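You operate a simulated robot arm through the tools that you are given. There is no shell and no other tool.

Carry out the task below with a simulated robot arm. There is one attempt and no reset: what you move stays moved.

TASK
Try the two bushes between the trays in the ring gauge: pass the one that sinks, rework the other.
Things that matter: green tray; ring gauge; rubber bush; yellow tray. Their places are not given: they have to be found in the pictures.

The check looks at the end state, three seconds after you hand in, the way a careful person would. Anything else that was tipped, shoved, dropped, spilled or broken makes it a failure.

THE ROBOT
A 6-joint arm with a fingered hand, fixed in place. Base frame: the origin is on the floor under the middle of its stand, x ahead of it, y to its left, z up; the work surface is at about z = 0.8. Units: m, rad, N and s.
It reaches about 1.346 m from its shoulder. Its first joint turns from -2.601 to 2.601 rad. Payload 3.5 kg.
Tool frame: the origin (TCP) lies between the finger pads and is the grasp point; the fingertips stand 0.026 m ahead of it; z points along the fingers, y is the line along which they close. The gripper opens to 0.132 m; its body begins 0.073 m behind the TCP. The gripper is a hand of 4 fingers: y runs from the thumb to the fingers, the wrist lies at [0, 0, -0.234] in the tool frame.
Orientation is told as [roll, pitch, yaw] about the base's x, y, z axes, in that order, counted from this pose: with the fingers straight down and closing along the base's y, the tool's x points along the base's -x, its y along +y and its z along -z.

THE INTERFACE
- The arm moves only by the tool send_rows. Its argument "plan" is a list of rows, each an object (a shift or turn left out is 0) with "dr": the turn, a rotation vector about the base's x, y, z in rad, a list of three; "travel": the shift along the base's x, y, z in m, a list of three. In form: [{"dr": [ax, ay, az], "travel": [tx, ty, tz]}, ...]. A call has 1 to 20 rows; each row is the pose to reach, as a shift and turn from the pose commanded when the call began. A row lasts 0.2 s, in which the tool goes at most 0.05 m and 0.15 rad; a call with a longer step from one row to the next is refused whole. Where a pose cannot be reached the arm comes as near as it can. A force on the tool above 40 N (or 10 N above the force at the start of the call, whichever is more), or a blocked arm, ends the call early, and 0.2 s more pass. In this call time passes only in rows, and 0.2 s behind the last. It gives the time, the measured TCP pose, the force on the tool (base axes), the opening and the grip force at its end, in the units of the frame above (readings bear some noise), with the torque about the TCP (base axes, N m) and any sound that the robot's microphone picked up.
- Cameras (640 x 400 px; columns grow to the right, rows downward): "scene" is fixed at [0.4, 0.5008, 1.3533]; the picture's right is [-0.13, -0.99, 0.00], its down [-0.80, 0.10, -0.60] and it looks along [0.59, -0.08, -0.80] (base axes); focal length 220 px, centre (320, 200). "wrist" rides on the gripper at [0.068, 0.002, -0.097] in the tool frame; the picture's right is [-0.03, 1.00, 0.00], its down [-0.82, -0.02, -0.58] and it looks along [-0.58, -0.01, 0.82] (tool axes); focal length 270 px, centre (320, 200).
- get_image(camera): a new picture of that camera. The clock stands still meanwhile.
- lift_body(by): slides the trunk up (or, below 0, down) by that many m; the arm rides with it, the base frame stays. It gives what a move gives, with no picture.
- move_fingers(finger1, finger2, finger3, thumb_bend): sets how far each is bent, from 0 (flat) to 1 (curled in); at 0.3 the hand is open as for a grip, at 0.7 the pads meet at the TCP. One left out holds its place. A second passes; each finger stops where it meets its share of the squeeze, and holds until it gets a number again. It is the only way to open and close the hand. It gives what a move gives, with no picture; readings hold the bend of each and the force on the fingers (four entries, about 0 where the hand has none), thumb and palm.
- locate(camera, pixels): for up to 12 pixels [column, row] of the newest picture of that camera ("zoom" is the newest enlarged one), the place [x, y, z] in the base frame of the surface seen there, good to about 0.002 m. The clock stands still meanwhile.
- zoom(camera, box): a new picture of the part [left, top, right, bottom] of that camera's present view, enlarged. The clock stands still meanwhile.
- sign_off(): hands the job in; it is judged then, once.

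Unless the task says otherwise, let go and move clear before handing in.

The tools are called by a JSON object that holds its "fn" and its "kwargs". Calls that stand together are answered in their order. send_rows: Moves the arm, as the interface text tells. Its arguments: {"type":"object","properties":{"plan":{"type":"array","items":{"type":"object","properties":{"dr":{"type":"array","items":{"type":"number"}},"travel":{"type":"array","items":{"type":"number"}}}}}},"required":["plan"]} The other tools are called the same way: lift_body (by) moves the trunk up or down; move_fingers (finger1, finger2, finger3, thumb_bend) moves the fingers one by one; get_image (camera) takes a picture; locate (camera, pixels) gives the place of the surface under pixels of a picture; zoom (camera, box) takes an enlarged picture of a part of a camera's view; sign_off () hands the job in.

At the start:

```text
t: 0.0
ee_pos: [0.7064, 0.3397, 1.0607]
orientation: [0.0, 0.0, 0.001]
ft_force: [0.1, -0.6, 0.1]
torque: [0.02, 0.0, 0.02]
grip_width: 0.1317
finger_force: 0.1
shape: jaw
bend: [0.3, 0.3, 0.3, 0.3]
finger forces: [0.0, 0.0, 0.1, 0.0, 0.0, 0.1]
trunk travel left (down, up): [-0.96, 0.01]
```

scene: 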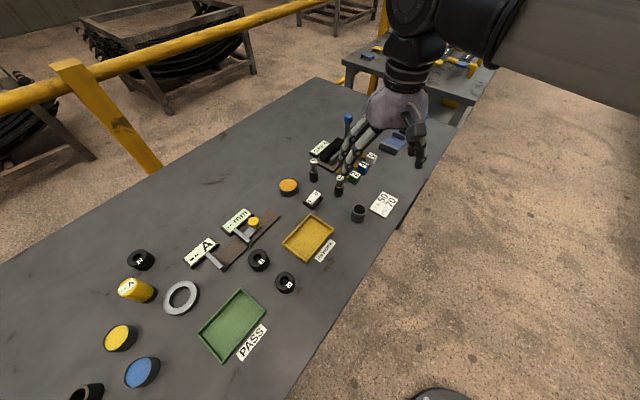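
wrist: 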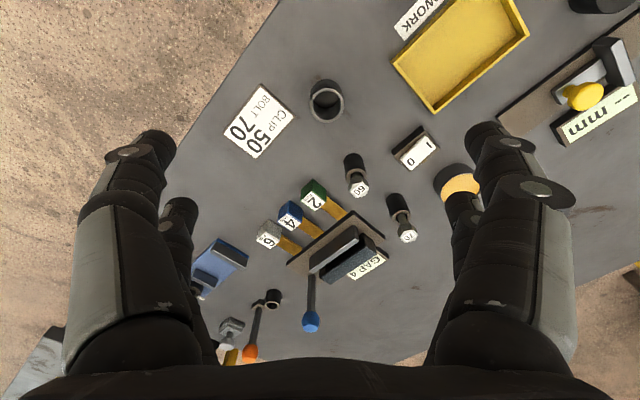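

The scene picture shows two black bushes near (259,260) and (285,282) between the yellow tray (308,238) and green tray (232,325), and a grey ring near (181,297) that looks like the ring gauge. I'll enlarge these areas first.

{"fn": "zoom", "kwargs": {"camera": "scene", "box": [160, 200, 350, 370]}}

{"fn": "zoom", "kwargs": {"camera": "scene", "box": [60, 230, 220, 400]}}

{"fn": "zoom", "kwargs": {"camera": "scene", "box": [230, 240, 310, 300]}}

```text
2.35 times, centred on (255, 285) of scene
```

zoom: 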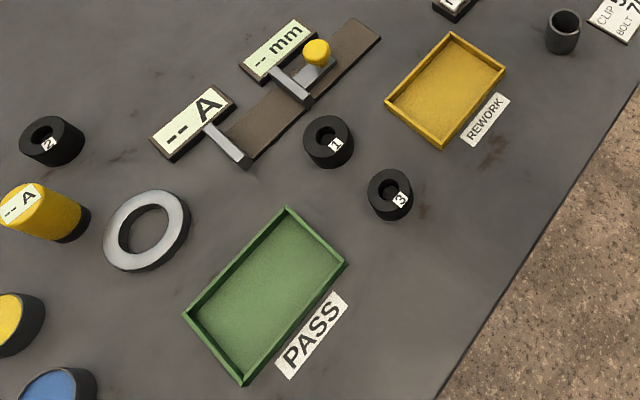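

```text
2.35 times, centred on (140, 315) of scene
```

zoom: 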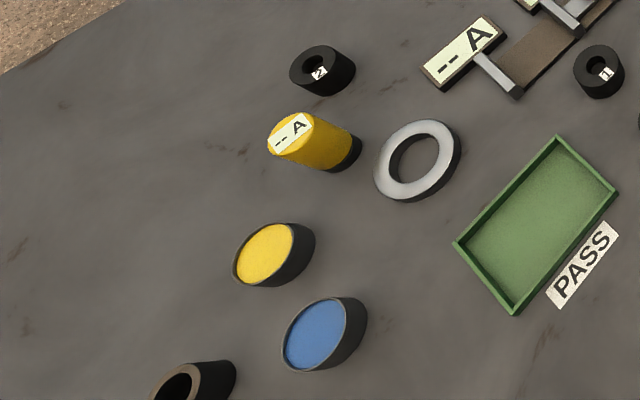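

```text
6.67 times, centred on (270, 270) of scene
```

zoom: 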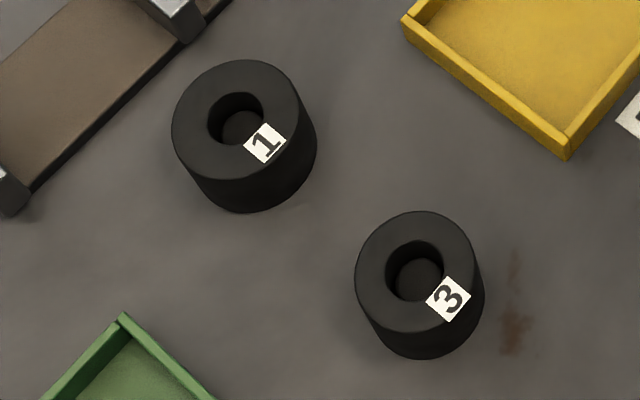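

Bushes 1 (zoom 240,125) and 3 (zoom 420,280) are between the trays, and bush 2 lies elsewhere. I'll locate points on both bushes in this enlarged picture, plus points on the ring and trays in the scene picture.

{"fn": "locate", "kwargs": {"camera": "zoom", "pixels": [[175, 125], [298, 120], [237, 62], [240, 176], [240, 125], [358, 275], [472, 270], [413, 214], [418, 328], [416, 280], [250, 206], [425, 355]]}}

{"fn": "locate", "kwargs": {"camera": "scene", "pixels": [[181, 297], [181, 283], [171, 309], [192, 290], [168, 300], [232, 325], [308, 238], [141, 260], [237, 290], [264, 313], [219, 360], [200, 333]]}}

```text
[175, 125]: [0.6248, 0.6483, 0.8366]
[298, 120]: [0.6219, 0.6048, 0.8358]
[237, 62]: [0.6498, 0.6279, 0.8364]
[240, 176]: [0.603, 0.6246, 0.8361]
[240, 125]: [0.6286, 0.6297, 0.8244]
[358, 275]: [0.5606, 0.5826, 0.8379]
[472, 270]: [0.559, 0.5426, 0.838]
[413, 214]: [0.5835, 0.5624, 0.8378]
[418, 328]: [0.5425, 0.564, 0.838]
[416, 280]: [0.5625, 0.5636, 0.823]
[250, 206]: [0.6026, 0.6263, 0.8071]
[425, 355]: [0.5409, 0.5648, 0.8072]
```

```text
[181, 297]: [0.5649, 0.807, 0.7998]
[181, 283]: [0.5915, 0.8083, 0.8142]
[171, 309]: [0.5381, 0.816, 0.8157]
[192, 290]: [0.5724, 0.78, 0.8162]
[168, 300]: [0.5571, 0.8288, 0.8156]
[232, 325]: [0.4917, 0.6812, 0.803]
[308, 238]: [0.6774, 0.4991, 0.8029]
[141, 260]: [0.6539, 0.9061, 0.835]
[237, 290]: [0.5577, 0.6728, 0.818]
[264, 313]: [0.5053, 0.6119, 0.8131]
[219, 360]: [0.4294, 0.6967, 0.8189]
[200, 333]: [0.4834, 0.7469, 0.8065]
```

Bush 1 measures about 46 mm across at its top near (0.626,0.626) and bush 3 about 41 mm near (0.563,0.563), both with tops near z 0.837. Next I'll look at the ring more closely to get its bore and height.

{"fn": "zoom", "kwargs": {"camera": "scene", "box": [150, 270, 214, 324]}}

```text
7.41 times, centred on (182, 297) of scene
```

zoom: 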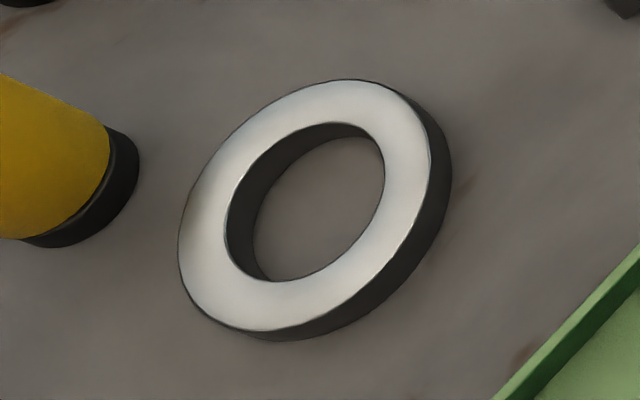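

{"fn": "locate", "kwargs": {"camera": "zoom", "pixels": [[224, 215], [388, 180], [345, 119], [260, 283], [300, 130], [320, 280], [178, 235], [432, 165], [350, 79], [250, 331], [310, 210], [300, 310]]}}

{"fn": "zoom", "kwargs": {"camera": "scene", "box": [110, 240, 190, 310]}}

```text
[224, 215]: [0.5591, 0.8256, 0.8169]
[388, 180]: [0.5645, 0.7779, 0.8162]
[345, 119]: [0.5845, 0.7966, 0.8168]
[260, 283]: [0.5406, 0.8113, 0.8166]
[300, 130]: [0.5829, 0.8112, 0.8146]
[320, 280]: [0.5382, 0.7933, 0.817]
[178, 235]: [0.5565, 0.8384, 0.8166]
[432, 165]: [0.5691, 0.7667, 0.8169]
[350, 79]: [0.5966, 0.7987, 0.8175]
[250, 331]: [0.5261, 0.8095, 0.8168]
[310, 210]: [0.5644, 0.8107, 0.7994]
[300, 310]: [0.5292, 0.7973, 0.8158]
```

```text
5.71 times, centred on (150, 275) of scene
```

zoom: 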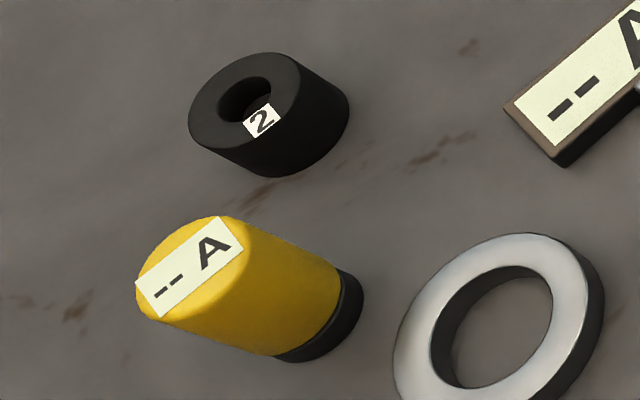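

The ring's bore measures roughly 47 mm around (0.561,0.802), its outside about 71 mm, and its top is at z 0.817. Now I'll get the tray corners and other nearby items so I can plan finger clearances.

{"fn": "zoom", "kwargs": {"camera": "scene", "box": [190, 200, 350, 370]}}

{"fn": "get_image", "kwargs": {"camera": "scene"}}

{"fn": "get_image", "kwargs": {"camera": "wrist"}}

```text
2.35 times, centred on (270, 285) of scene
```

zoom: 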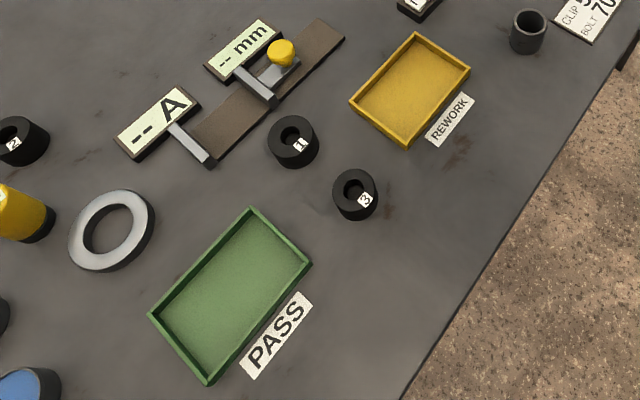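

```text
taken
```

scene: 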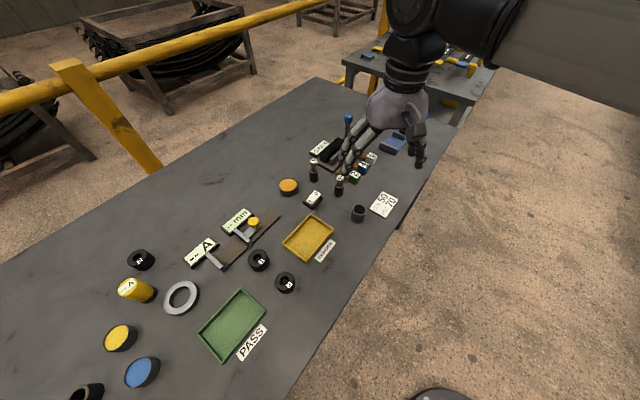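

```text
taken
```

wrist: 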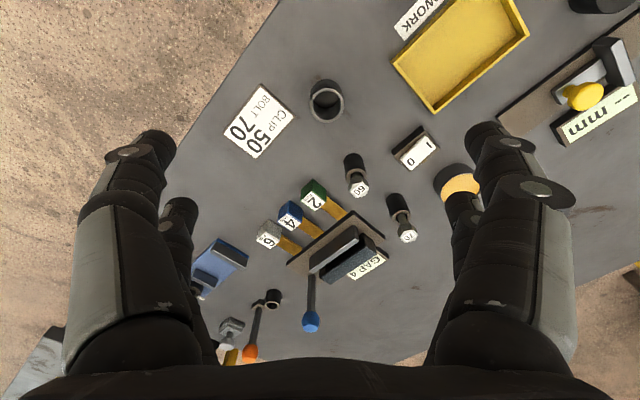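

The hand hangs near (385,130) in the scene picture, with digits on both sides in the wrist picture. I'll enlarge the hand to see how its fingers are laid out, and locate the tray corners in the scene view.

{"fn": "locate", "kwargs": {"camera": "scene", "pixels": [[241, 289], [265, 313], [222, 361], [200, 333], [310, 215], [334, 230], [307, 262], [283, 246], [213, 268], [222, 258], [239, 237], [279, 212]]}}

{"fn": "zoom", "kwargs": {"camera": "scene", "box": [300, 60, 460, 210]}}

```text
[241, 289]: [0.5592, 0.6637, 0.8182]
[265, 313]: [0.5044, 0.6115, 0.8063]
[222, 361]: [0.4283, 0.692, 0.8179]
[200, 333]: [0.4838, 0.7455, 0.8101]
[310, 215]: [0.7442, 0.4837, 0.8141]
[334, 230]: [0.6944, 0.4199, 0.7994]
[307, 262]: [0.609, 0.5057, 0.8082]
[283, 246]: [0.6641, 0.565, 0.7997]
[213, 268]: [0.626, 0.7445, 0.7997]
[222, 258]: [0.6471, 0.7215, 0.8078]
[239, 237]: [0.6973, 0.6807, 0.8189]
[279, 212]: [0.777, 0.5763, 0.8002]
```

```text
2.67 times, centred on (380, 135) of scene
```

zoom: 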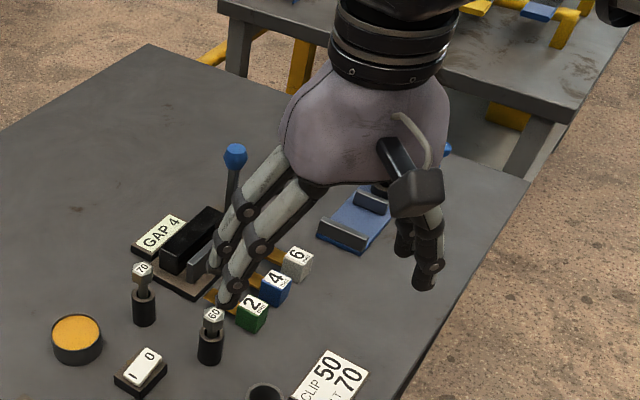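

The hand shows two digits on each side; the tray corners are the green tray at roughly (0.559,0.664), (0.504,0.612), (0.428,0.692), (0.484,0.746) and the yellow tray's near corner at about (0.609,0.506). I'll move high over bush 3 to see it from the wrist.

{"fn": "send_rows", "kwargs": {"plan": [{"travel": [-0.024, 0.037, 0.0]}, {"travel": [-0.048, 0.075, 0.0]}, {"travel": [-0.072, 0.112, 0.0]}, {"travel": [-0.096, 0.149, 0.0]}, {"travel": [-0.12, 0.187, 0.0]}, {"travel": [-0.1434, 0.2238, 0.0]}]}}

{"fn": "get_image", "kwargs": {"camera": "wrist"}}

{"fn": "get_image", "kwargs": {"camera": "scene"}}

```text
t: 1.4
ee_pos: [0.56, 0.5636, 1.0611]
orientation: [0.001, -0.001, 0.0]
ft_force: [-0.2, 0.3, 0.4]
torque: [-0.01, -0.04, 0.02]
grip_width: 0.1319
finger_force: 0.1
shape: jaw
bend: [0.3, 0.3, 0.3, 0.3]
finger forces: [0.0, 0.0, 0.0, 0.0, 0.0, 0.0]
out of reach, approached as far as the arm can: row 3, 4, 5, 6
trunk travel left (down, up): [-0.96, 0.01]
```

```text
taken
```

wrist: 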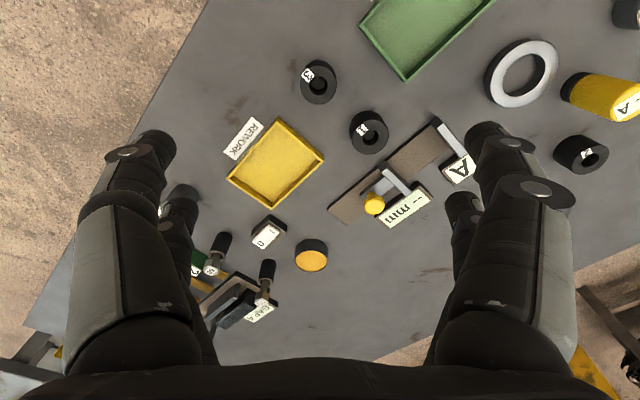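

```text
taken
```

scene: 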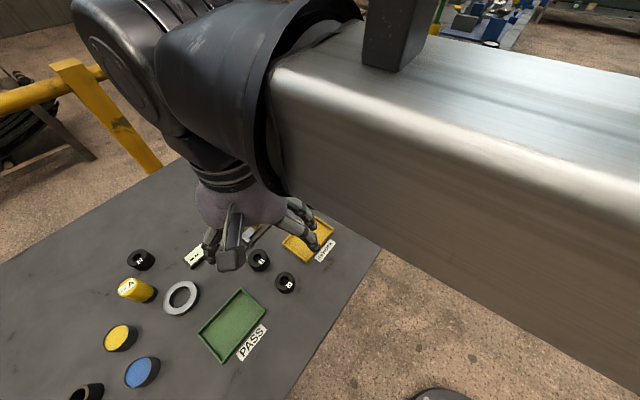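

The arm stopped about 3 mm short in x and reports the pose as out of reach, even though the hand is straight above bush 3 (wrist picture 318,82). I'll lower the trunk by 0.1 m, which still leaves the fingertips well above everything, and see whether reach improves.

{"fn": "lift_body", "kwargs": {"by": -0.1}}

{"fn": "send_rows", "kwargs": {"plan": [{"travel": [0.003, 0.0, 0.0]}]}}

{"fn": "get_image", "kwargs": {"camera": "wrist"}}

{"fn": "get_image", "kwargs": {"camera": "scene"}}

```text
t: 2.7
ee_pos: [0.5598, 0.5639, 0.9617]
orientation: [0.001, -0.001, 0.001]
ft_force: [-0.4, -0.2, -0.7]
torque: [0.01, 0.0, 0.0]
grip_width: 0.1321
finger_force: 0.0
shape: jaw
bend: [0.3, 0.3, 0.3, 0.3]
finger forces: [0.0, 0.0, 0.0, 0.0, 0.0, 0.0]
trunk travel left (down, up): [-0.86, 0.11]
```

```text
t: 3.1
ee_pos: [0.5646, 0.5628, 0.9615]
orientation: [-0.002, -0.001, -0.001]
ft_force: [0.5, 1.2, 0.9]
torque: [0.0, -0.02, 0.0]
grip_width: 0.132
finger_force: 0.0
shape: jaw
bend: [0.3, 0.3, 0.3, 0.3]
finger forces: [0.0, 0.1, 0.0, 0.1, 0.0, 0.0]
trunk travel left (down, up): [-0.86, 0.11]
```

```text
taken
```

wrist: 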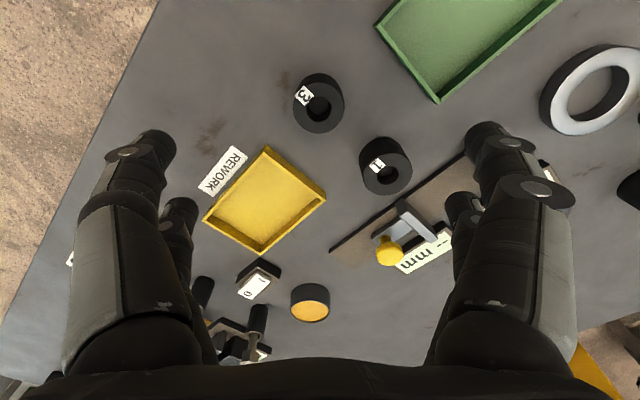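

```text
taken
```

scene: 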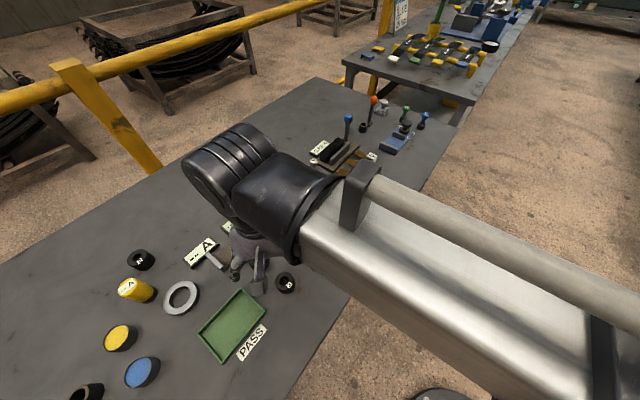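

Reach is now fine and the TCP is at (0.5646,0.5628,0.9615), over bush 3 at wrist pixel (318,103). I'll bend finger1 alone to learn which digit is which.

{"fn": "move_fingers", "kwargs": {"finger1": 0.5}}

{"fn": "get_image", "kwargs": {"camera": "wrist"}}

{"fn": "move_fingers", "kwargs": {"finger2": 0.5}}

{"fn": "get_image", "kwargs": {"camera": "wrist"}}

{"fn": "move_fingers", "kwargs": {"finger3": 0.5, "thumb_bend": 0.5}}

{"fn": "get_image", "kwargs": {"camera": "wrist"}}

```text
t: 4.1
ee_pos: [0.5632, 0.5633, 0.9606]
orientation: [0.0, 0.0, 0.002]
ft_force: [0.1, -0.5, 0.4]
torque: [-0.02, 0.05, -0.04]
grip_width: 0.0999
finger_force: 0.1
shape: fingers
bend: [0.5, 0.3, 0.3, 0.3]
finger forces: [0.1, 0.0, 0.0, 0.0, 0.0, 0.0]
trunk travel left (down, up): [-0.86, 0.11]
```

```text
taken
```

wrist: 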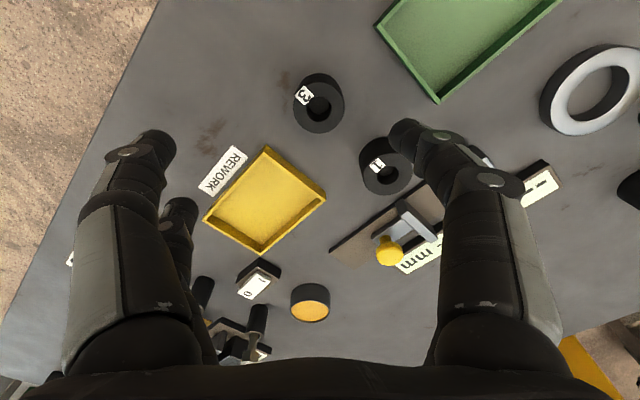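

```text
t: 5.1
ee_pos: [0.5644, 0.5634, 0.9605]
orientation: [-0.001, 0.0, 0.0]
ft_force: [-0.1, -0.4, 0.3]
torque: [-0.01, 0.01, -0.04]
grip_width: 0.1002
finger_force: 0.1
shape: fingers
bend: [0.5, 0.5, 0.3, 0.3]
finger forces: [0.0, 0.0, 0.0, 0.0, 0.0, 0.0]
trunk travel left (down, up): [-0.86, 0.11]
```

```text
taken
```

wrist: 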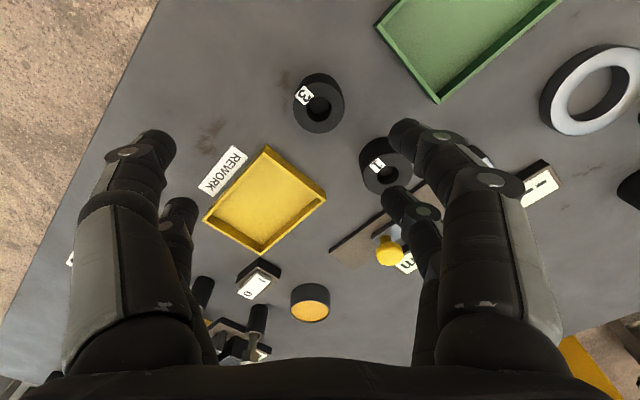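

```text
t: 6.1
ee_pos: [0.5635, 0.5634, 0.9612]
orientation: [0.0, 0.001, 0.0]
ft_force: [-0.1, -0.5, -0.1]
torque: [0.02, -0.01, 0.02]
grip_width: 0.0664
finger_force: 0.2
shape: fingers
bend: [0.5, 0.5, 0.5, 0.5]
finger forces: [0.0, 0.1, 0.1, 0.0, 0.1, 0.0]
trunk travel left (down, up): [-0.86, 0.11]
```

```text
taken
```

wrist: 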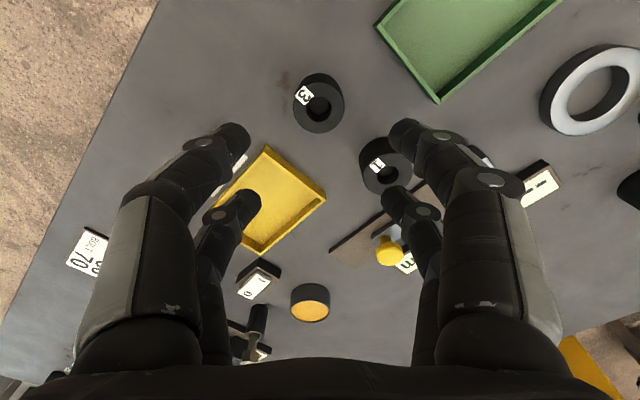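

The right side (+y) holds finger1 and finger2, the left side holds the thumb and finger3, two by two. I'll locate the fingertips in this picture to learn the spacing.

{"fn": "locate", "kwargs": {"camera": "wrist", "pixels": [[405, 128], [393, 194], [235, 133], [247, 201], [440, 140], [425, 215], [200, 143], [214, 215], [318, 103], [384, 165]]}}

```text
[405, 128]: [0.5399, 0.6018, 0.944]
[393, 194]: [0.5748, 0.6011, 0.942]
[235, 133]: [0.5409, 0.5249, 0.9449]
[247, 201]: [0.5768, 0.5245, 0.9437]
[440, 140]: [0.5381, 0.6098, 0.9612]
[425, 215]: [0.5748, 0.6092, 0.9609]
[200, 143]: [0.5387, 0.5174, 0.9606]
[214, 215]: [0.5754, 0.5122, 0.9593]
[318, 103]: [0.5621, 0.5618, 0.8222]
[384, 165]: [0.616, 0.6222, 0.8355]
```

The digits sit at about ±18 mm along the base x from the TCP, with an inner gap of 66 mm at bend 0.5, so four digits will cage a bush nicely. I'll enlarge the bushes from the wrist camera for a finer measurement of their diameters.

{"fn": "zoom", "kwargs": {"camera": "wrist", "box": [280, 60, 360, 140]}}

{"fn": "locate", "kwargs": {"camera": "zoom", "pixels": [[160, 200], [480, 200], [320, 60], [320, 380]]}}

{"fn": "zoom", "kwargs": {"camera": "wrist", "box": [345, 125, 425, 205]}}

```text
5.00 times, centred on (320, 100) of wrist
```

zoom: 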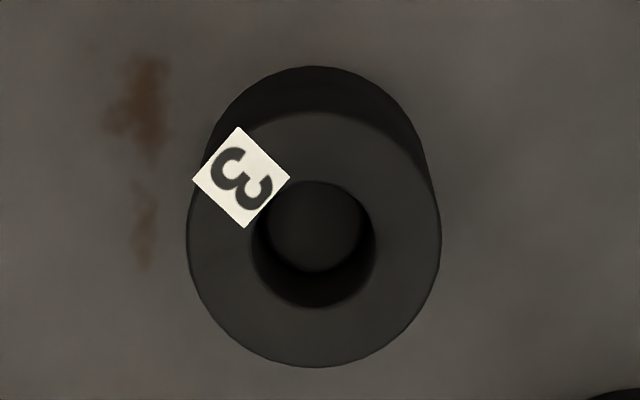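

```text
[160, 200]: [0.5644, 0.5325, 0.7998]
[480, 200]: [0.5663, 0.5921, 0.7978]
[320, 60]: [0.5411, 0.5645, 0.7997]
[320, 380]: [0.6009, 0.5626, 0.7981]
```

```text
5.00 times, centred on (385, 165) of wrist
```

zoom: 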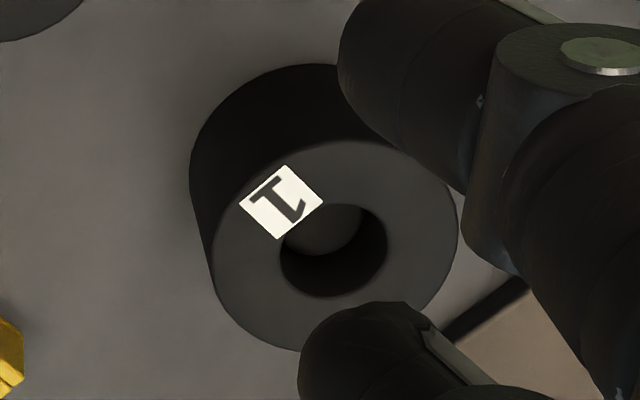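

From the wrist view bush 3's top spans about 254 enlarged px (≈41.4 mm), and bush 1's about 245 px further away (≈46.6 mm). The ring bore needs the same care, so I'll move the hand back toward (0.455,0.80) to put the ring in the middle of the wrist view.

{"fn": "send_rows", "kwargs": {"plan": [{"travel": [-0.018, 0.04, 0.01]}, {"travel": [-0.036, 0.08, 0.02]}, {"travel": [-0.054, 0.12, 0.02]}, {"travel": [-0.072, 0.16, 0.02]}, {"travel": [-0.09, 0.2, 0.02]}, {"travel": [-0.108, 0.237, 0.02]}]}}

{"fn": "get_image", "kwargs": {"camera": "wrist"}}

{"fn": "get_image", "kwargs": {"camera": "scene"}}

```text
t: 7.5
ee_pos: [0.4532, 0.8041, 0.9613]
orientation: [0.001, 0.0, 0.0]
ft_force: [-0.2, -0.5, -0.2]
torque: [0.0, -0.03, -0.01]
grip_width: 0.0664
finger_force: 0.0
shape: fingers
bend: [0.5, 0.5, 0.5, 0.5]
finger forces: [0.0, 0.1, 0.0, 0.0, 0.1, 0.0]
out of reach, approached as far as the arm can: row 1, 2, 3, 4, 5, 6
trunk travel left (down, up): [-0.86, 0.11]
```

```text
taken
```

wrist: 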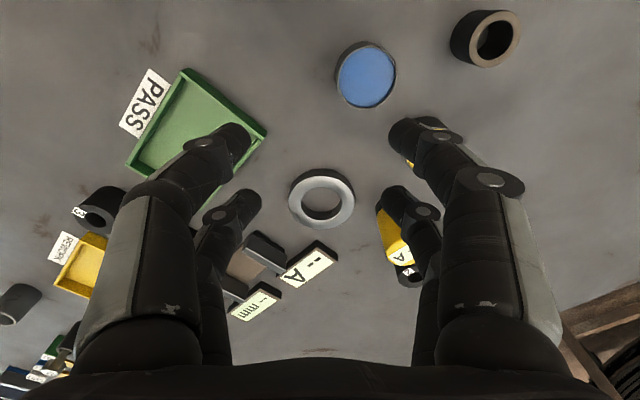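

```text
taken
```

scene: 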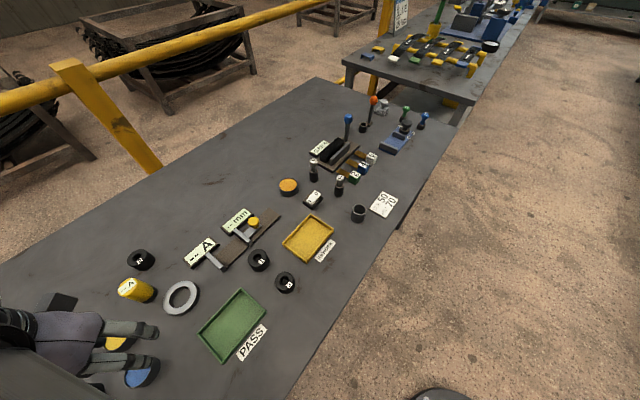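

The ring is in clear view at wrist (321,197); the arm could not rise above z 0.961 at this trunk height, which I'll keep in mind. I'll enlarge the ring to measure its bore.

{"fn": "zoom", "kwargs": {"camera": "wrist", "box": [281, 172, 361, 222]}}

{"fn": "zoom", "kwargs": {"camera": "wrist", "box": [60, 170, 140, 220]}}

```text
8.00 times, centred on (321, 197) of wrist
```

zoom: 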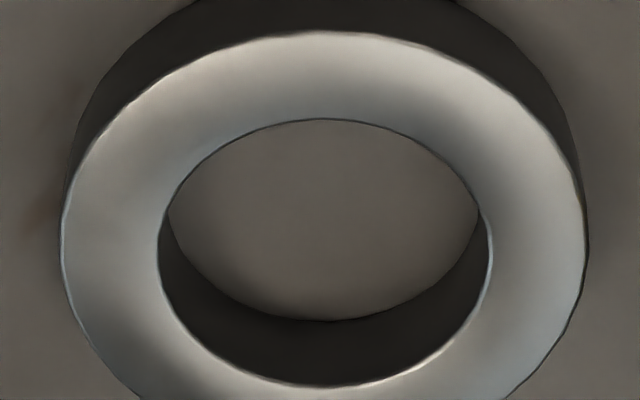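

```text
8.00 times, centred on (100, 195) of wrist
```

zoom: 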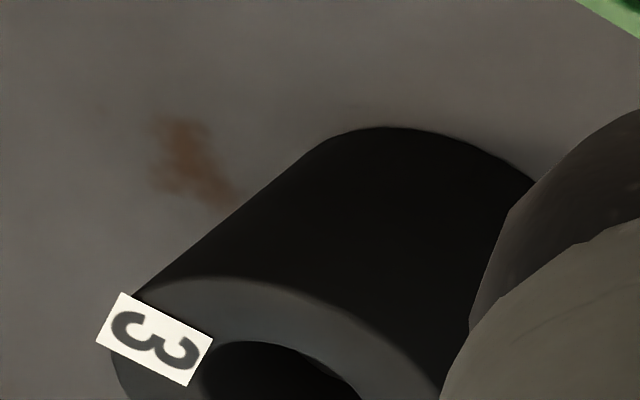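

The bore spans 333 enlarged px (≈46 mm) against ≈46.6 mm for bush 1 and ≈41.4 mm for bush 3, so a real trial is needed for bush 1. I'll refine the ring centre and the heights of its neighbours from this wrist picture.

{"fn": "locate", "kwargs": {"camera": "wrist", "pixels": [[294.5, 203], [348.5, 203], [321, 181], [321, 222], [290, 203], [353, 203], [385, 215], [395, 245], [408, 272], [265, 247], [318, 255], [320, 203]]}}

{"fn": "locate", "kwargs": {"camera": "scene", "pixels": [[118, 291], [130, 286], [147, 297], [155, 290], [200, 248], [217, 262], [245, 237], [230, 269], [250, 253], [240, 262], [225, 258], [258, 235]]}}

```text
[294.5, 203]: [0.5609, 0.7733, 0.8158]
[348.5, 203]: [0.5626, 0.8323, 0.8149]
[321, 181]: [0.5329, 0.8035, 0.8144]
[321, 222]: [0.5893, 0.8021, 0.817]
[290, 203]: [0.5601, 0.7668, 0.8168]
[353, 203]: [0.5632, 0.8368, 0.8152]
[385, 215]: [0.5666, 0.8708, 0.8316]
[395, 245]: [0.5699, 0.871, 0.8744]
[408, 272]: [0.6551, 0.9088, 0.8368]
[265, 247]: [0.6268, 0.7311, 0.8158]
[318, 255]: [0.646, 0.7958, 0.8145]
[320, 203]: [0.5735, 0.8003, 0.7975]
```

```text
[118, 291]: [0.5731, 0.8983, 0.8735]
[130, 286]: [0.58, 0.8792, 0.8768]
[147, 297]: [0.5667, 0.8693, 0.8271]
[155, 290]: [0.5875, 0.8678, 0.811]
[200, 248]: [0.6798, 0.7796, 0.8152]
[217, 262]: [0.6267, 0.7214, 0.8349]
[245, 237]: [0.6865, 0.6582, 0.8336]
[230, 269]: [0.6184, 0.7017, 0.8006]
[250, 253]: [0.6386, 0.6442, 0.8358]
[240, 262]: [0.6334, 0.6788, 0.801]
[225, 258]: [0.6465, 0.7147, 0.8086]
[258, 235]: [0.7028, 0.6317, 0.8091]
```

The ring centre comes out at (0.5615,0.803) and the yellow cylinder beside it stands up to z 0.877 around (0.58,0.885), so a hand yawed 45° will clear everything at both bushes and the ring. I'll turn 45° while flying back above bush 3.

{"fn": "send_rows", "kwargs": {"plan": [{"travel": [0.016, -0.034, -0.01], "dr": [0, 0, 0.112]}, {"travel": [0.031, -0.068, -0.02], "dr": [0, 0, 0.224]}, {"travel": [0.047, -0.103, -0.03], "dr": [0, 0, 0.336]}, {"travel": [0.062, -0.137, -0.03], "dr": [0, 0, 0.448]}, {"travel": [0.078, -0.171, -0.03], "dr": [0, 0, 0.56]}, {"travel": [0.093, -0.205, -0.03], "dr": [0, 0, 0.672]}, {"travel": [0.1085, -0.2395, -0.03], "dr": [0, 0, 0.785]}]}}

{"fn": "get_image", "kwargs": {"camera": "wrist"}}

{"fn": "get_image", "kwargs": {"camera": "scene"}}

```text
t: 9.1
ee_pos: [0.5651, 0.5623, 0.9614]
orientation: [0.001, 0.0, 0.787]
ft_force: [0.6, 1.0, 1.1]
torque: [0.01, 0.02, 0.02]
grip_width: 0.0661
finger_force: 0.1
shape: fingers
bend: [0.5, 0.5, 0.5, 0.5]
finger forces: [0.1, 0.0, 0.1, 0.1, 0.0, 0.1]
out of reach, approached as far as the arm can: row 1, 2, 3, 4, 5, 6, 7
trunk travel left (down, up): [-0.86, 0.11]
```

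```text
taken
```

wrist: 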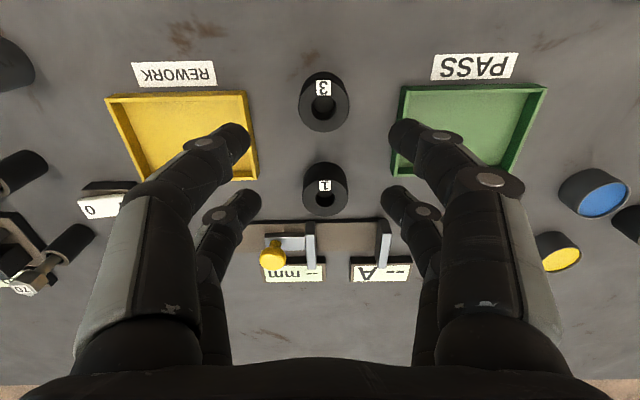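

```text
taken
```

scene: 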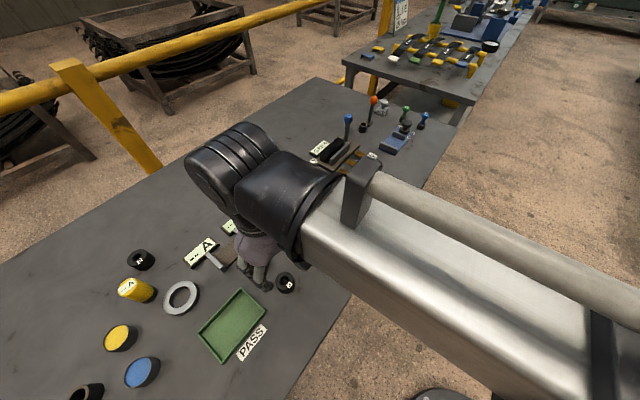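

The yaw is now 0.787 and the hand is over bush 3 (wrist 325,105), but the height stayed at 0.961 even though I asked for less. I'll test a plain small descent to see whether the arm changes height at all.

{"fn": "send_rows", "kwargs": {"plan": [{"travel": [0.0, 0.0, -0.02]}, {"travel": [0.0, 0.0, -0.02]}]}}

```text
t: 9.7
ee_pos: [0.5672, 0.562, 0.9609]
orientation: [-0.001, 0.0, 0.786]
ft_force: [0.0, 0.4, 0.0]
torque: [-0.04, -0.01, 0.03]
grip_width: 0.0663
finger_force: 0.0
shape: fingers
bend: [0.5, 0.5, 0.5, 0.5]
finger forces: [0.0, 0.1, 0.1, 0.0, 0.0, 0.0]
out of reach, approached as far as the arm can: row 1, 2
trunk travel left (down, up): [-0.86, 0.11]
```

The arm's rows do not change height, so vertical motion must come from the trunk. I'll send a small sideways correction without any height change and check that the reach warning goes away.

{"fn": "send_rows", "kwargs": {"plan": [{"travel": [-0.002, 0.001, 0.0]}, {"travel": [-0.003, 0.0015, 0.0]}]}}

{"fn": "zoom", "kwargs": {"camera": "wrist", "box": [240, 50, 400, 150]}}

```text
t: 10.3
ee_pos: [0.5631, 0.5632, 0.9618]
orientation: [0.0, 0.0, 0.784]
ft_force: [-0.8, -0.8, 0.9]
torque: [-0.01, 0.01, 0.02]
grip_width: 0.0664
finger_force: 0.2
shape: fingers
bend: [0.5, 0.5, 0.5, 0.5]
finger forces: [0.0, 0.0, 0.0, 0.1, 0.0, 0.0]
trunk travel left (down, up): [-0.86, 0.11]
```

```text
4.00 times, centred on (320, 100) of wrist
```

zoom: 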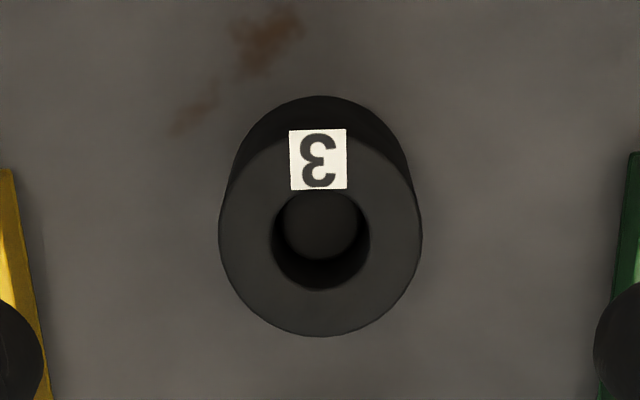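

No warning this time, so purely horizontal commands are clean; bush 3 is centred at enlarged (320,235). I'll locate its rim points to refine the alignment before lowering.

{"fn": "locate", "kwargs": {"camera": "zoom", "pixels": [[222, 235], [418, 235], [320, 332], [250, 160], [390, 160], [255, 305], [385, 305], [320, 120]]}}

```text
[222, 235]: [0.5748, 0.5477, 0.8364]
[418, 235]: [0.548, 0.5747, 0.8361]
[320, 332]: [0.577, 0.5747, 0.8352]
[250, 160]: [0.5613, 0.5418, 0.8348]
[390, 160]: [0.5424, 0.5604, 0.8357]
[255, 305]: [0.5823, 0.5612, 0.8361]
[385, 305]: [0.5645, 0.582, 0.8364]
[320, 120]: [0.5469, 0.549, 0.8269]
```

The rim points put bush 3's centre at about (0.562,0.561), some 2 mm from the TCP. I'll nudge over and lower the trunk to leave the fingertips about 12 mm above the bush top, then look again.

{"fn": "send_rows", "kwargs": {"plan": [{"travel": [-0.0011, -0.0018, 0.0]}]}}

{"fn": "lift_body", "kwargs": {"by": -0.086}}

{"fn": "get_image", "kwargs": {"camera": "wrist"}}

{"fn": "get_image", "kwargs": {"camera": "scene"}}

```text
t: 10.7
ee_pos: [0.5608, 0.5616, 0.9605]
orientation: [0.0, 0.001, 0.785]
ft_force: [-0.5, 0.2, 0.2]
torque: [0.02, 0.0, -0.03]
grip_width: 0.0663
finger_force: 0.0
shape: fingers
bend: [0.5, 0.5, 0.5, 0.5]
finger forces: [0.0, 0.0, 0.1, 0.1, 0.0, 0.0]
trunk travel left (down, up): [-0.86, 0.11]
```

```text
t: 11.9
ee_pos: [0.5608, 0.561, 0.8762]
orientation: [0.0, -0.001, 0.785]
ft_force: [0.4, -0.1, 0.6]
torque: [0.02, 0.02, 0.01]
grip_width: 0.0663
finger_force: 0.0
shape: fingers
bend: [0.5, 0.5, 0.5, 0.5]
finger forces: [0.0, 0.0, 0.1, 0.0, 0.1, 0.0]
trunk travel left (down, up): [-0.774, 0.196]
```

```text
taken
```

wrist: 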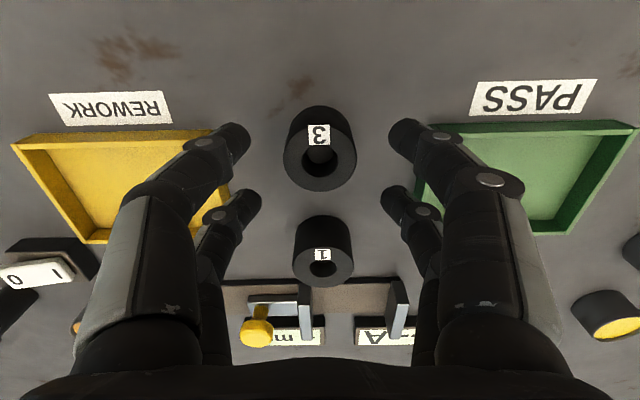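

```text
taken
```

scene: 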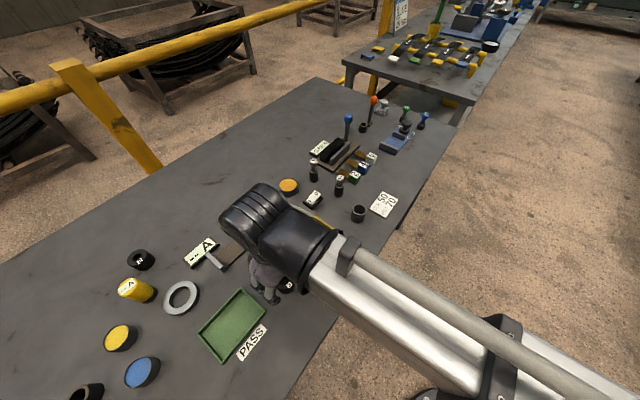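

The fingers straddle bush 3 (top face around wrist 320,153) with clearance on both sides. I'll enlarge this to check fore-aft centring before going down.

{"fn": "zoom", "kwargs": {"camera": "wrist", "box": [240, 100, 400, 200]}}

{"fn": "locate", "kwargs": {"camera": "zoom", "pixels": [[180, 220], [460, 220], [320, 350], [230, 115], [410, 115], [225, 310], [415, 310], [320, 72], [20, 130], [620, 130], [20, 380], [610, 380]]}}

```text
4.00 times, centred on (320, 150) of wrist
```

zoom: 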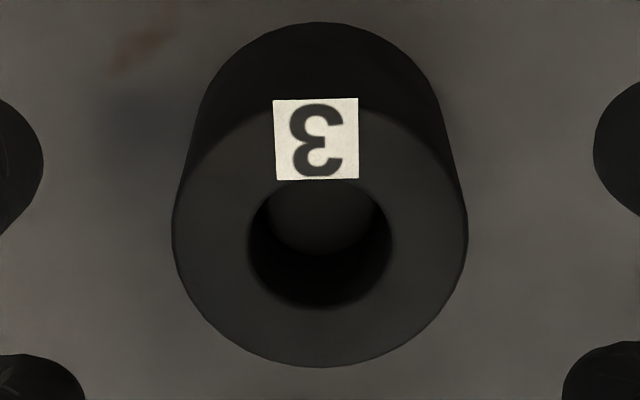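

```text
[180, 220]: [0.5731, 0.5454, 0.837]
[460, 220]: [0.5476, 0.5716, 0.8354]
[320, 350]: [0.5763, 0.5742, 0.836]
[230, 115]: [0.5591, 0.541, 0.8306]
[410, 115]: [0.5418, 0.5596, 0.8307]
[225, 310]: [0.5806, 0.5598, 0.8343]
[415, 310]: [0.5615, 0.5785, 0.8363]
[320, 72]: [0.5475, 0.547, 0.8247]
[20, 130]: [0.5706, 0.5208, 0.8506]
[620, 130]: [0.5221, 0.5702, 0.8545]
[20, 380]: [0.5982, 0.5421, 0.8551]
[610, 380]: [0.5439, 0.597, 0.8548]
```

The bush spans columns 171–467 and the fingertips 43–593, so it is centred between them, and its fore-aft position matches the TCP too. I'll lower to TCP z ≈ 0.845 and close all four digits gently.

{"fn": "lift_body", "kwargs": {"by": -0.031}}

{"fn": "move_fingers", "kwargs": {"finger1": 0.56, "finger2": 0.56, "finger3": 0.56, "thumb_bend": 0.56}}

{"fn": "get_image", "kwargs": {"camera": "wrist"}}

```text
t: 12.7
ee_pos: [0.5608, 0.5615, 0.8436]
orientation: [0.0, -0.002, 0.786]
ft_force: [0.3, 0.6, -0.3]
torque: [0.01, 0.01, 0.02]
grip_width: 0.0662
finger_force: 0.1
shape: fingers
bend: [0.5, 0.5, 0.5, 0.5]
finger forces: [0.0, 0.0, 0.0, 0.0, 0.1, 0.0]
trunk travel left (down, up): [-0.743, 0.227]
```

```text
t: 13.7
ee_pos: [0.5618, 0.5606, 0.8444]
orientation: [0.0, 0.0, 0.785]
ft_force: [-0.7, 0.5, 0.2]
torque: [-0.03, 0.0, 0.03]
grip_width: 0.0464
finger_force: 0.1
shape: fingers
bend: [0.56, 0.56, 0.56, 0.56]
finger forces: [0.1, 0.0, 0.0, 0.0, 0.0, 0.1]
trunk travel left (down, up): [-0.743, 0.227]
```

```text
taken
```

wrist: 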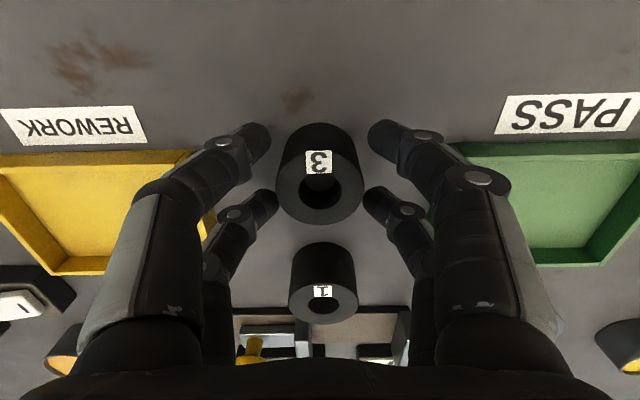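

No contact yet at a 46 mm gap, and bush 3 at wrist (318,185) is undisturbed. I'll keep closing in small steps and watch the finger forces.

{"fn": "move_fingers", "kwargs": {"finger1": 0.6, "finger2": 0.6, "finger3": 0.6, "thumb_bend": 0.6}}

{"fn": "get_image", "kwargs": {"camera": "wrist"}}

```text
t: 14.7
ee_pos: [0.5604, 0.5617, 0.8447]
orientation: [0.001, 0.0, 0.785]
ft_force: [-0.5, 1.1, -0.5]
torque: [0.03, 0.02, -0.01]
grip_width: 0.0331
finger_force: 0.0
shape: fingers
bend: [0.6, 0.6, 0.6, 0.6]
finger forces: [0.0, 0.1, 0.0, 0.0, 0.0, 0.0]
trunk travel left (down, up): [-0.743, 0.227]
```

```text
taken
```

wrist: 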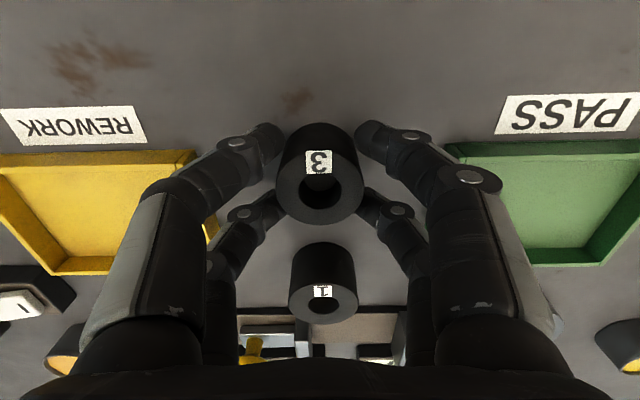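

The digits now almost touch the bush sides (tips at 268,140 and 372,140), still without force. I'll close a further step.

{"fn": "move_fingers", "kwargs": {"finger1": 0.63, "finger2": 0.63, "finger3": 0.63, "thumb_bend": 0.63}}

{"fn": "get_image", "kwargs": {"camera": "wrist"}}

```text
t: 15.7
ee_pos: [0.5605, 0.5615, 0.8448]
orientation: [0.001, -0.001, 0.785]
ft_force: [0.5, -0.6, 0.1]
torque: [0.0, 0.02, 0.01]
grip_width: 0.0249
finger_force: 1.0
shape: fingers
bend: [0.62, 0.61, 0.61, 0.63]
finger forces: [0.3, 1.0, 0.9, 0.0, 0.5, 0.0]
trunk travel left (down, up): [-0.743, 0.227]
```

```text
taken
```

wrist: 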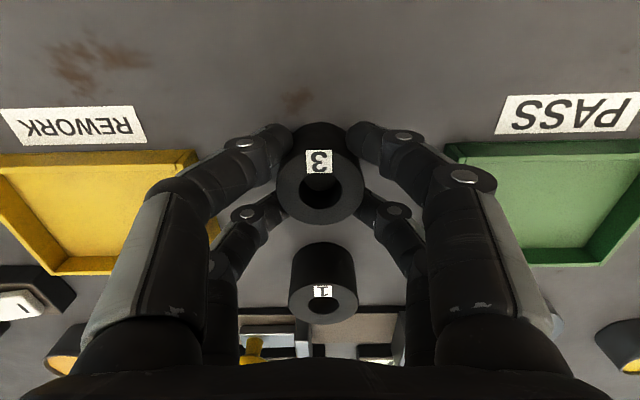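

All digits have now met the bush with 0.3–1.0 N each and it is still upright. I'll squeeze a bit more for a secure hold.

{"fn": "move_fingers", "kwargs": {"finger1": 0.67, "finger2": 0.67, "finger3": 0.67, "thumb_bend": 0.67}}

{"fn": "zoom", "kwargs": {"camera": "wrist", "box": [220, 100, 420, 240]}}

```text
t: 16.7
ee_pos: [0.5605, 0.5605, 0.8441]
orientation: [0.001, 0.002, 0.787]
ft_force: [-0.3, 0.4, -0.2]
torque: [0.0, 0.02, -0.02]
grip_width: 0.0208
finger_force: 6.3
shape: fingers
bend: [0.63, 0.62, 0.62, 0.65]
finger forces: [2.6, 4.1, 3.4, 0.0, 2.8, 0.0]
trunk travel left (down, up): [-0.743, 0.227]
```

```text
2.86 times, centred on (320, 170) of wrist
```

zoom: 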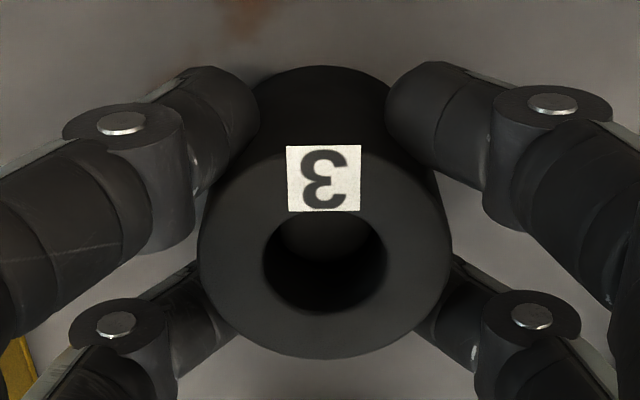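

The four digits cage bush 3 with 2.6–4.1 N each and it looks level. I'll lift the trunk by a small amount and check that the bush comes along.

{"fn": "lift_body", "kwargs": {"by": 0.02}}

{"fn": "zoom", "kwargs": {"camera": "wrist", "box": [220, 100, 420, 240]}}

```text
t: 17.4
ee_pos: [0.5612, 0.5607, 0.865]
orientation: [-0.001, 0.0, 0.786]
ft_force: [0.2, -0.1, -1.4]
torque: [0.01, 0.01, -0.01]
grip_width: 0.0209
finger_force: 6.3
shape: fingers
bend: [0.63, 0.62, 0.62, 0.65]
finger forces: [2.6, 4.0, 3.3, 0.1, 2.8, 0.1]
trunk travel left (down, up): [-0.763, 0.207]
```

```text
2.86 times, centred on (320, 170) of wrist
```

zoom: 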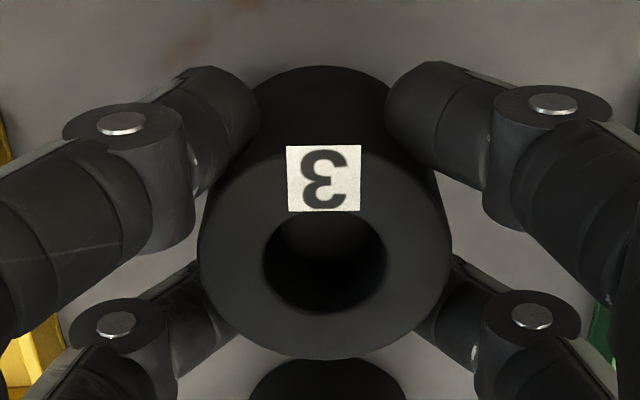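

Bush 3 came up with the hand. I'll raise it to travelling height and locate its rim to know its offset from the TCP.

{"fn": "lift_body", "kwargs": {"by": 0.05}}

{"fn": "zoom", "kwargs": {"camera": "wrist", "box": [220, 100, 420, 240]}}

{"fn": "locate", "kwargs": {"camera": "zoom", "pixels": [[205, 248], [446, 248], [325, 350], [250, 170], [400, 170], [250, 330], [400, 330], [230, 200], [420, 200], [230, 300], [420, 300]]}}

```text
t: 18.3
ee_pos: [0.5605, 0.5601, 0.9149]
orientation: [0.0, 0.001, 0.784]
ft_force: [0.4, 0.2, -0.2]
torque: [-0.02, -0.03, -0.03]
grip_width: 0.0207
finger_force: 6.4
shape: fingers
bend: [0.63, 0.62, 0.62, 0.65]
finger forces: [2.6, 4.1, 3.3, 0.1, 2.9, 0.0]
trunk travel left (down, up): [-0.813, 0.157]
```

```text
2.86 times, centred on (320, 170) of wrist
```

zoom: 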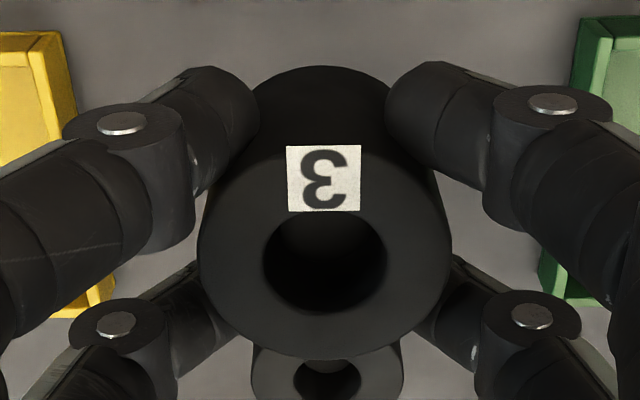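

```text
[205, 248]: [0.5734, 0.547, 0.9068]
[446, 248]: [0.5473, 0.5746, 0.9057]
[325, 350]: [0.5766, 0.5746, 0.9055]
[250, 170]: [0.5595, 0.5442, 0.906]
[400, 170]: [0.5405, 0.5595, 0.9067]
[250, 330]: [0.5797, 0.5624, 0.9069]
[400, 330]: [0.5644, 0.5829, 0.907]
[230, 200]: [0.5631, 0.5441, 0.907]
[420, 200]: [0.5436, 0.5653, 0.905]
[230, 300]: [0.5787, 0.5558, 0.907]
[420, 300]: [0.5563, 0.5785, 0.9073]
```

Bush 3 sits within about 1 mm of the TCP axis, its bottom near z 0.870. I'll carry it level across to above the ring at (0.5615,0.8028).

{"fn": "send_rows", "kwargs": {"plan": [{"travel": [0.0, 0.035, 0]}, {"travel": [0.0, 0.075, 0]}, {"travel": [0.0, 0.115, 0]}, {"travel": [0.0, 0.155, 0]}, {"travel": [0.0, 0.195, 0]}, {"travel": [0.0005, 0.225, 0]}, {"travel": [0.0005, 0.2415, 0]}]}}

{"fn": "get_image", "kwargs": {"camera": "wrist"}}

{"fn": "get_image", "kwargs": {"camera": "scene"}}

```text
t: 19.9
ee_pos: [0.5626, 0.8021, 0.9147]
orientation: [-0.001, -0.002, 0.786]
ft_force: [0.1, 0.2, 0.3]
torque: [0.0, -0.01, 0.02]
grip_width: 0.0205
finger_force: 6.7
shape: fingers
bend: [0.63, 0.62, 0.62, 0.65]
finger forces: [2.5, 4.1, 3.4, 0.0, 2.9, 0.1]
trunk travel left (down, up): [-0.813, 0.157]
```

```text
taken
```

wrist: 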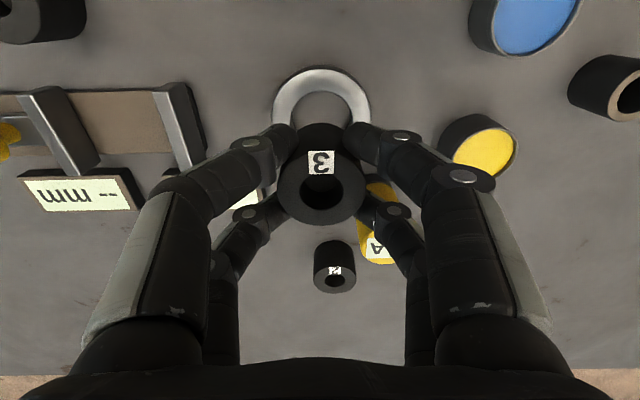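

```text
taken
```

scene: 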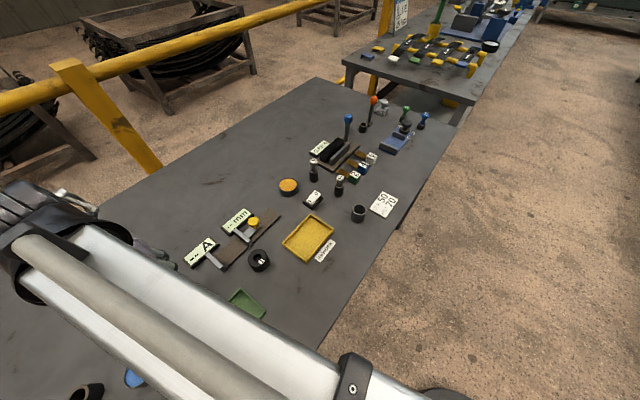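

The bush hangs above the ring (ring visible at wrist 321,95). I'll lower until its bottom is about 15 mm above the ring and check alignment.

{"fn": "lift_body", "kwargs": {"by": -0.037}}

{"fn": "zoom", "kwargs": {"camera": "wrist", "box": [220, 90, 420, 215]}}

{"fn": "get_image", "kwargs": {"camera": "wrist"}}

```text
t: 20.7
ee_pos: [0.5629, 0.8006, 0.8763]
orientation: [-0.001, 0.001, 0.784]
ft_force: [-0.3, 0.4, -0.3]
torque: [-0.01, 0.02, 0.0]
grip_width: 0.0204
finger_force: 6.3
shape: fingers
bend: [0.63, 0.62, 0.62, 0.65]
finger forces: [2.5, 4.1, 3.4, 0.0, 3.0, 0.0]
trunk travel left (down, up): [-0.776, 0.194]
```

```text
3.20 times, centred on (320, 152) of wrist
```

zoom: 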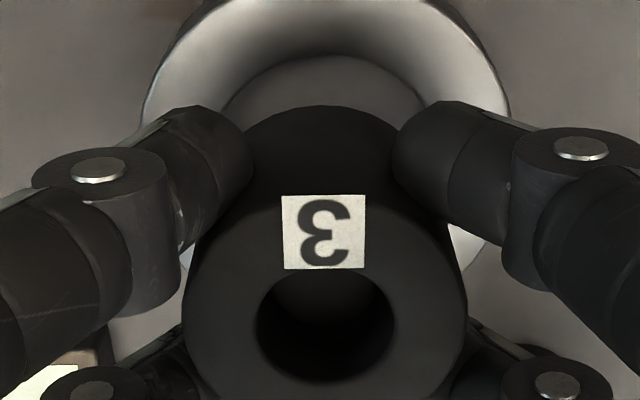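

```text
taken
```

wrist: 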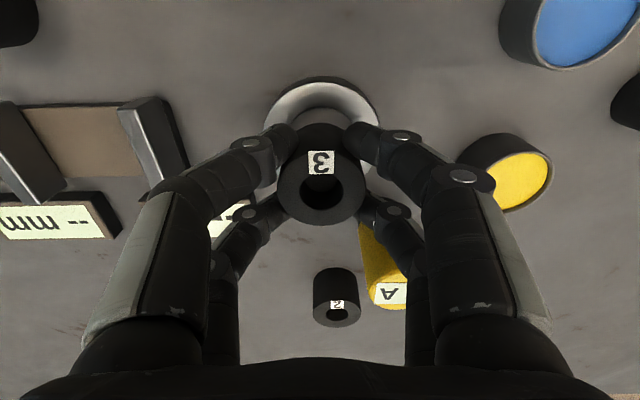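

Ring and bush overlap in the view; I'll locate ring edge points and bush rim points to compare centres.

{"fn": "locate", "kwargs": {"camera": "zoom", "pixels": [[150, 100], [503, 100], [325, 8], [200, 55], [450, 55], [222, 100], [428, 100], [320, 112], [190, 310], [462, 310], [250, 220], [400, 220]]}}

```text
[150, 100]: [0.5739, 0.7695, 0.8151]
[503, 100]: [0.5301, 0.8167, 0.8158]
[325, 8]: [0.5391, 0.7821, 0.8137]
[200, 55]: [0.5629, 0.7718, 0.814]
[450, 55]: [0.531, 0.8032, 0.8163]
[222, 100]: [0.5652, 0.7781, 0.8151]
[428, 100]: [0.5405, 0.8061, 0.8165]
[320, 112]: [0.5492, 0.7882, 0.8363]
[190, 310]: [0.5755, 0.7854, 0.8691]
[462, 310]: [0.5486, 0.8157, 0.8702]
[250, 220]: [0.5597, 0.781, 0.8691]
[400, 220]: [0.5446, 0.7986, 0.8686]
```

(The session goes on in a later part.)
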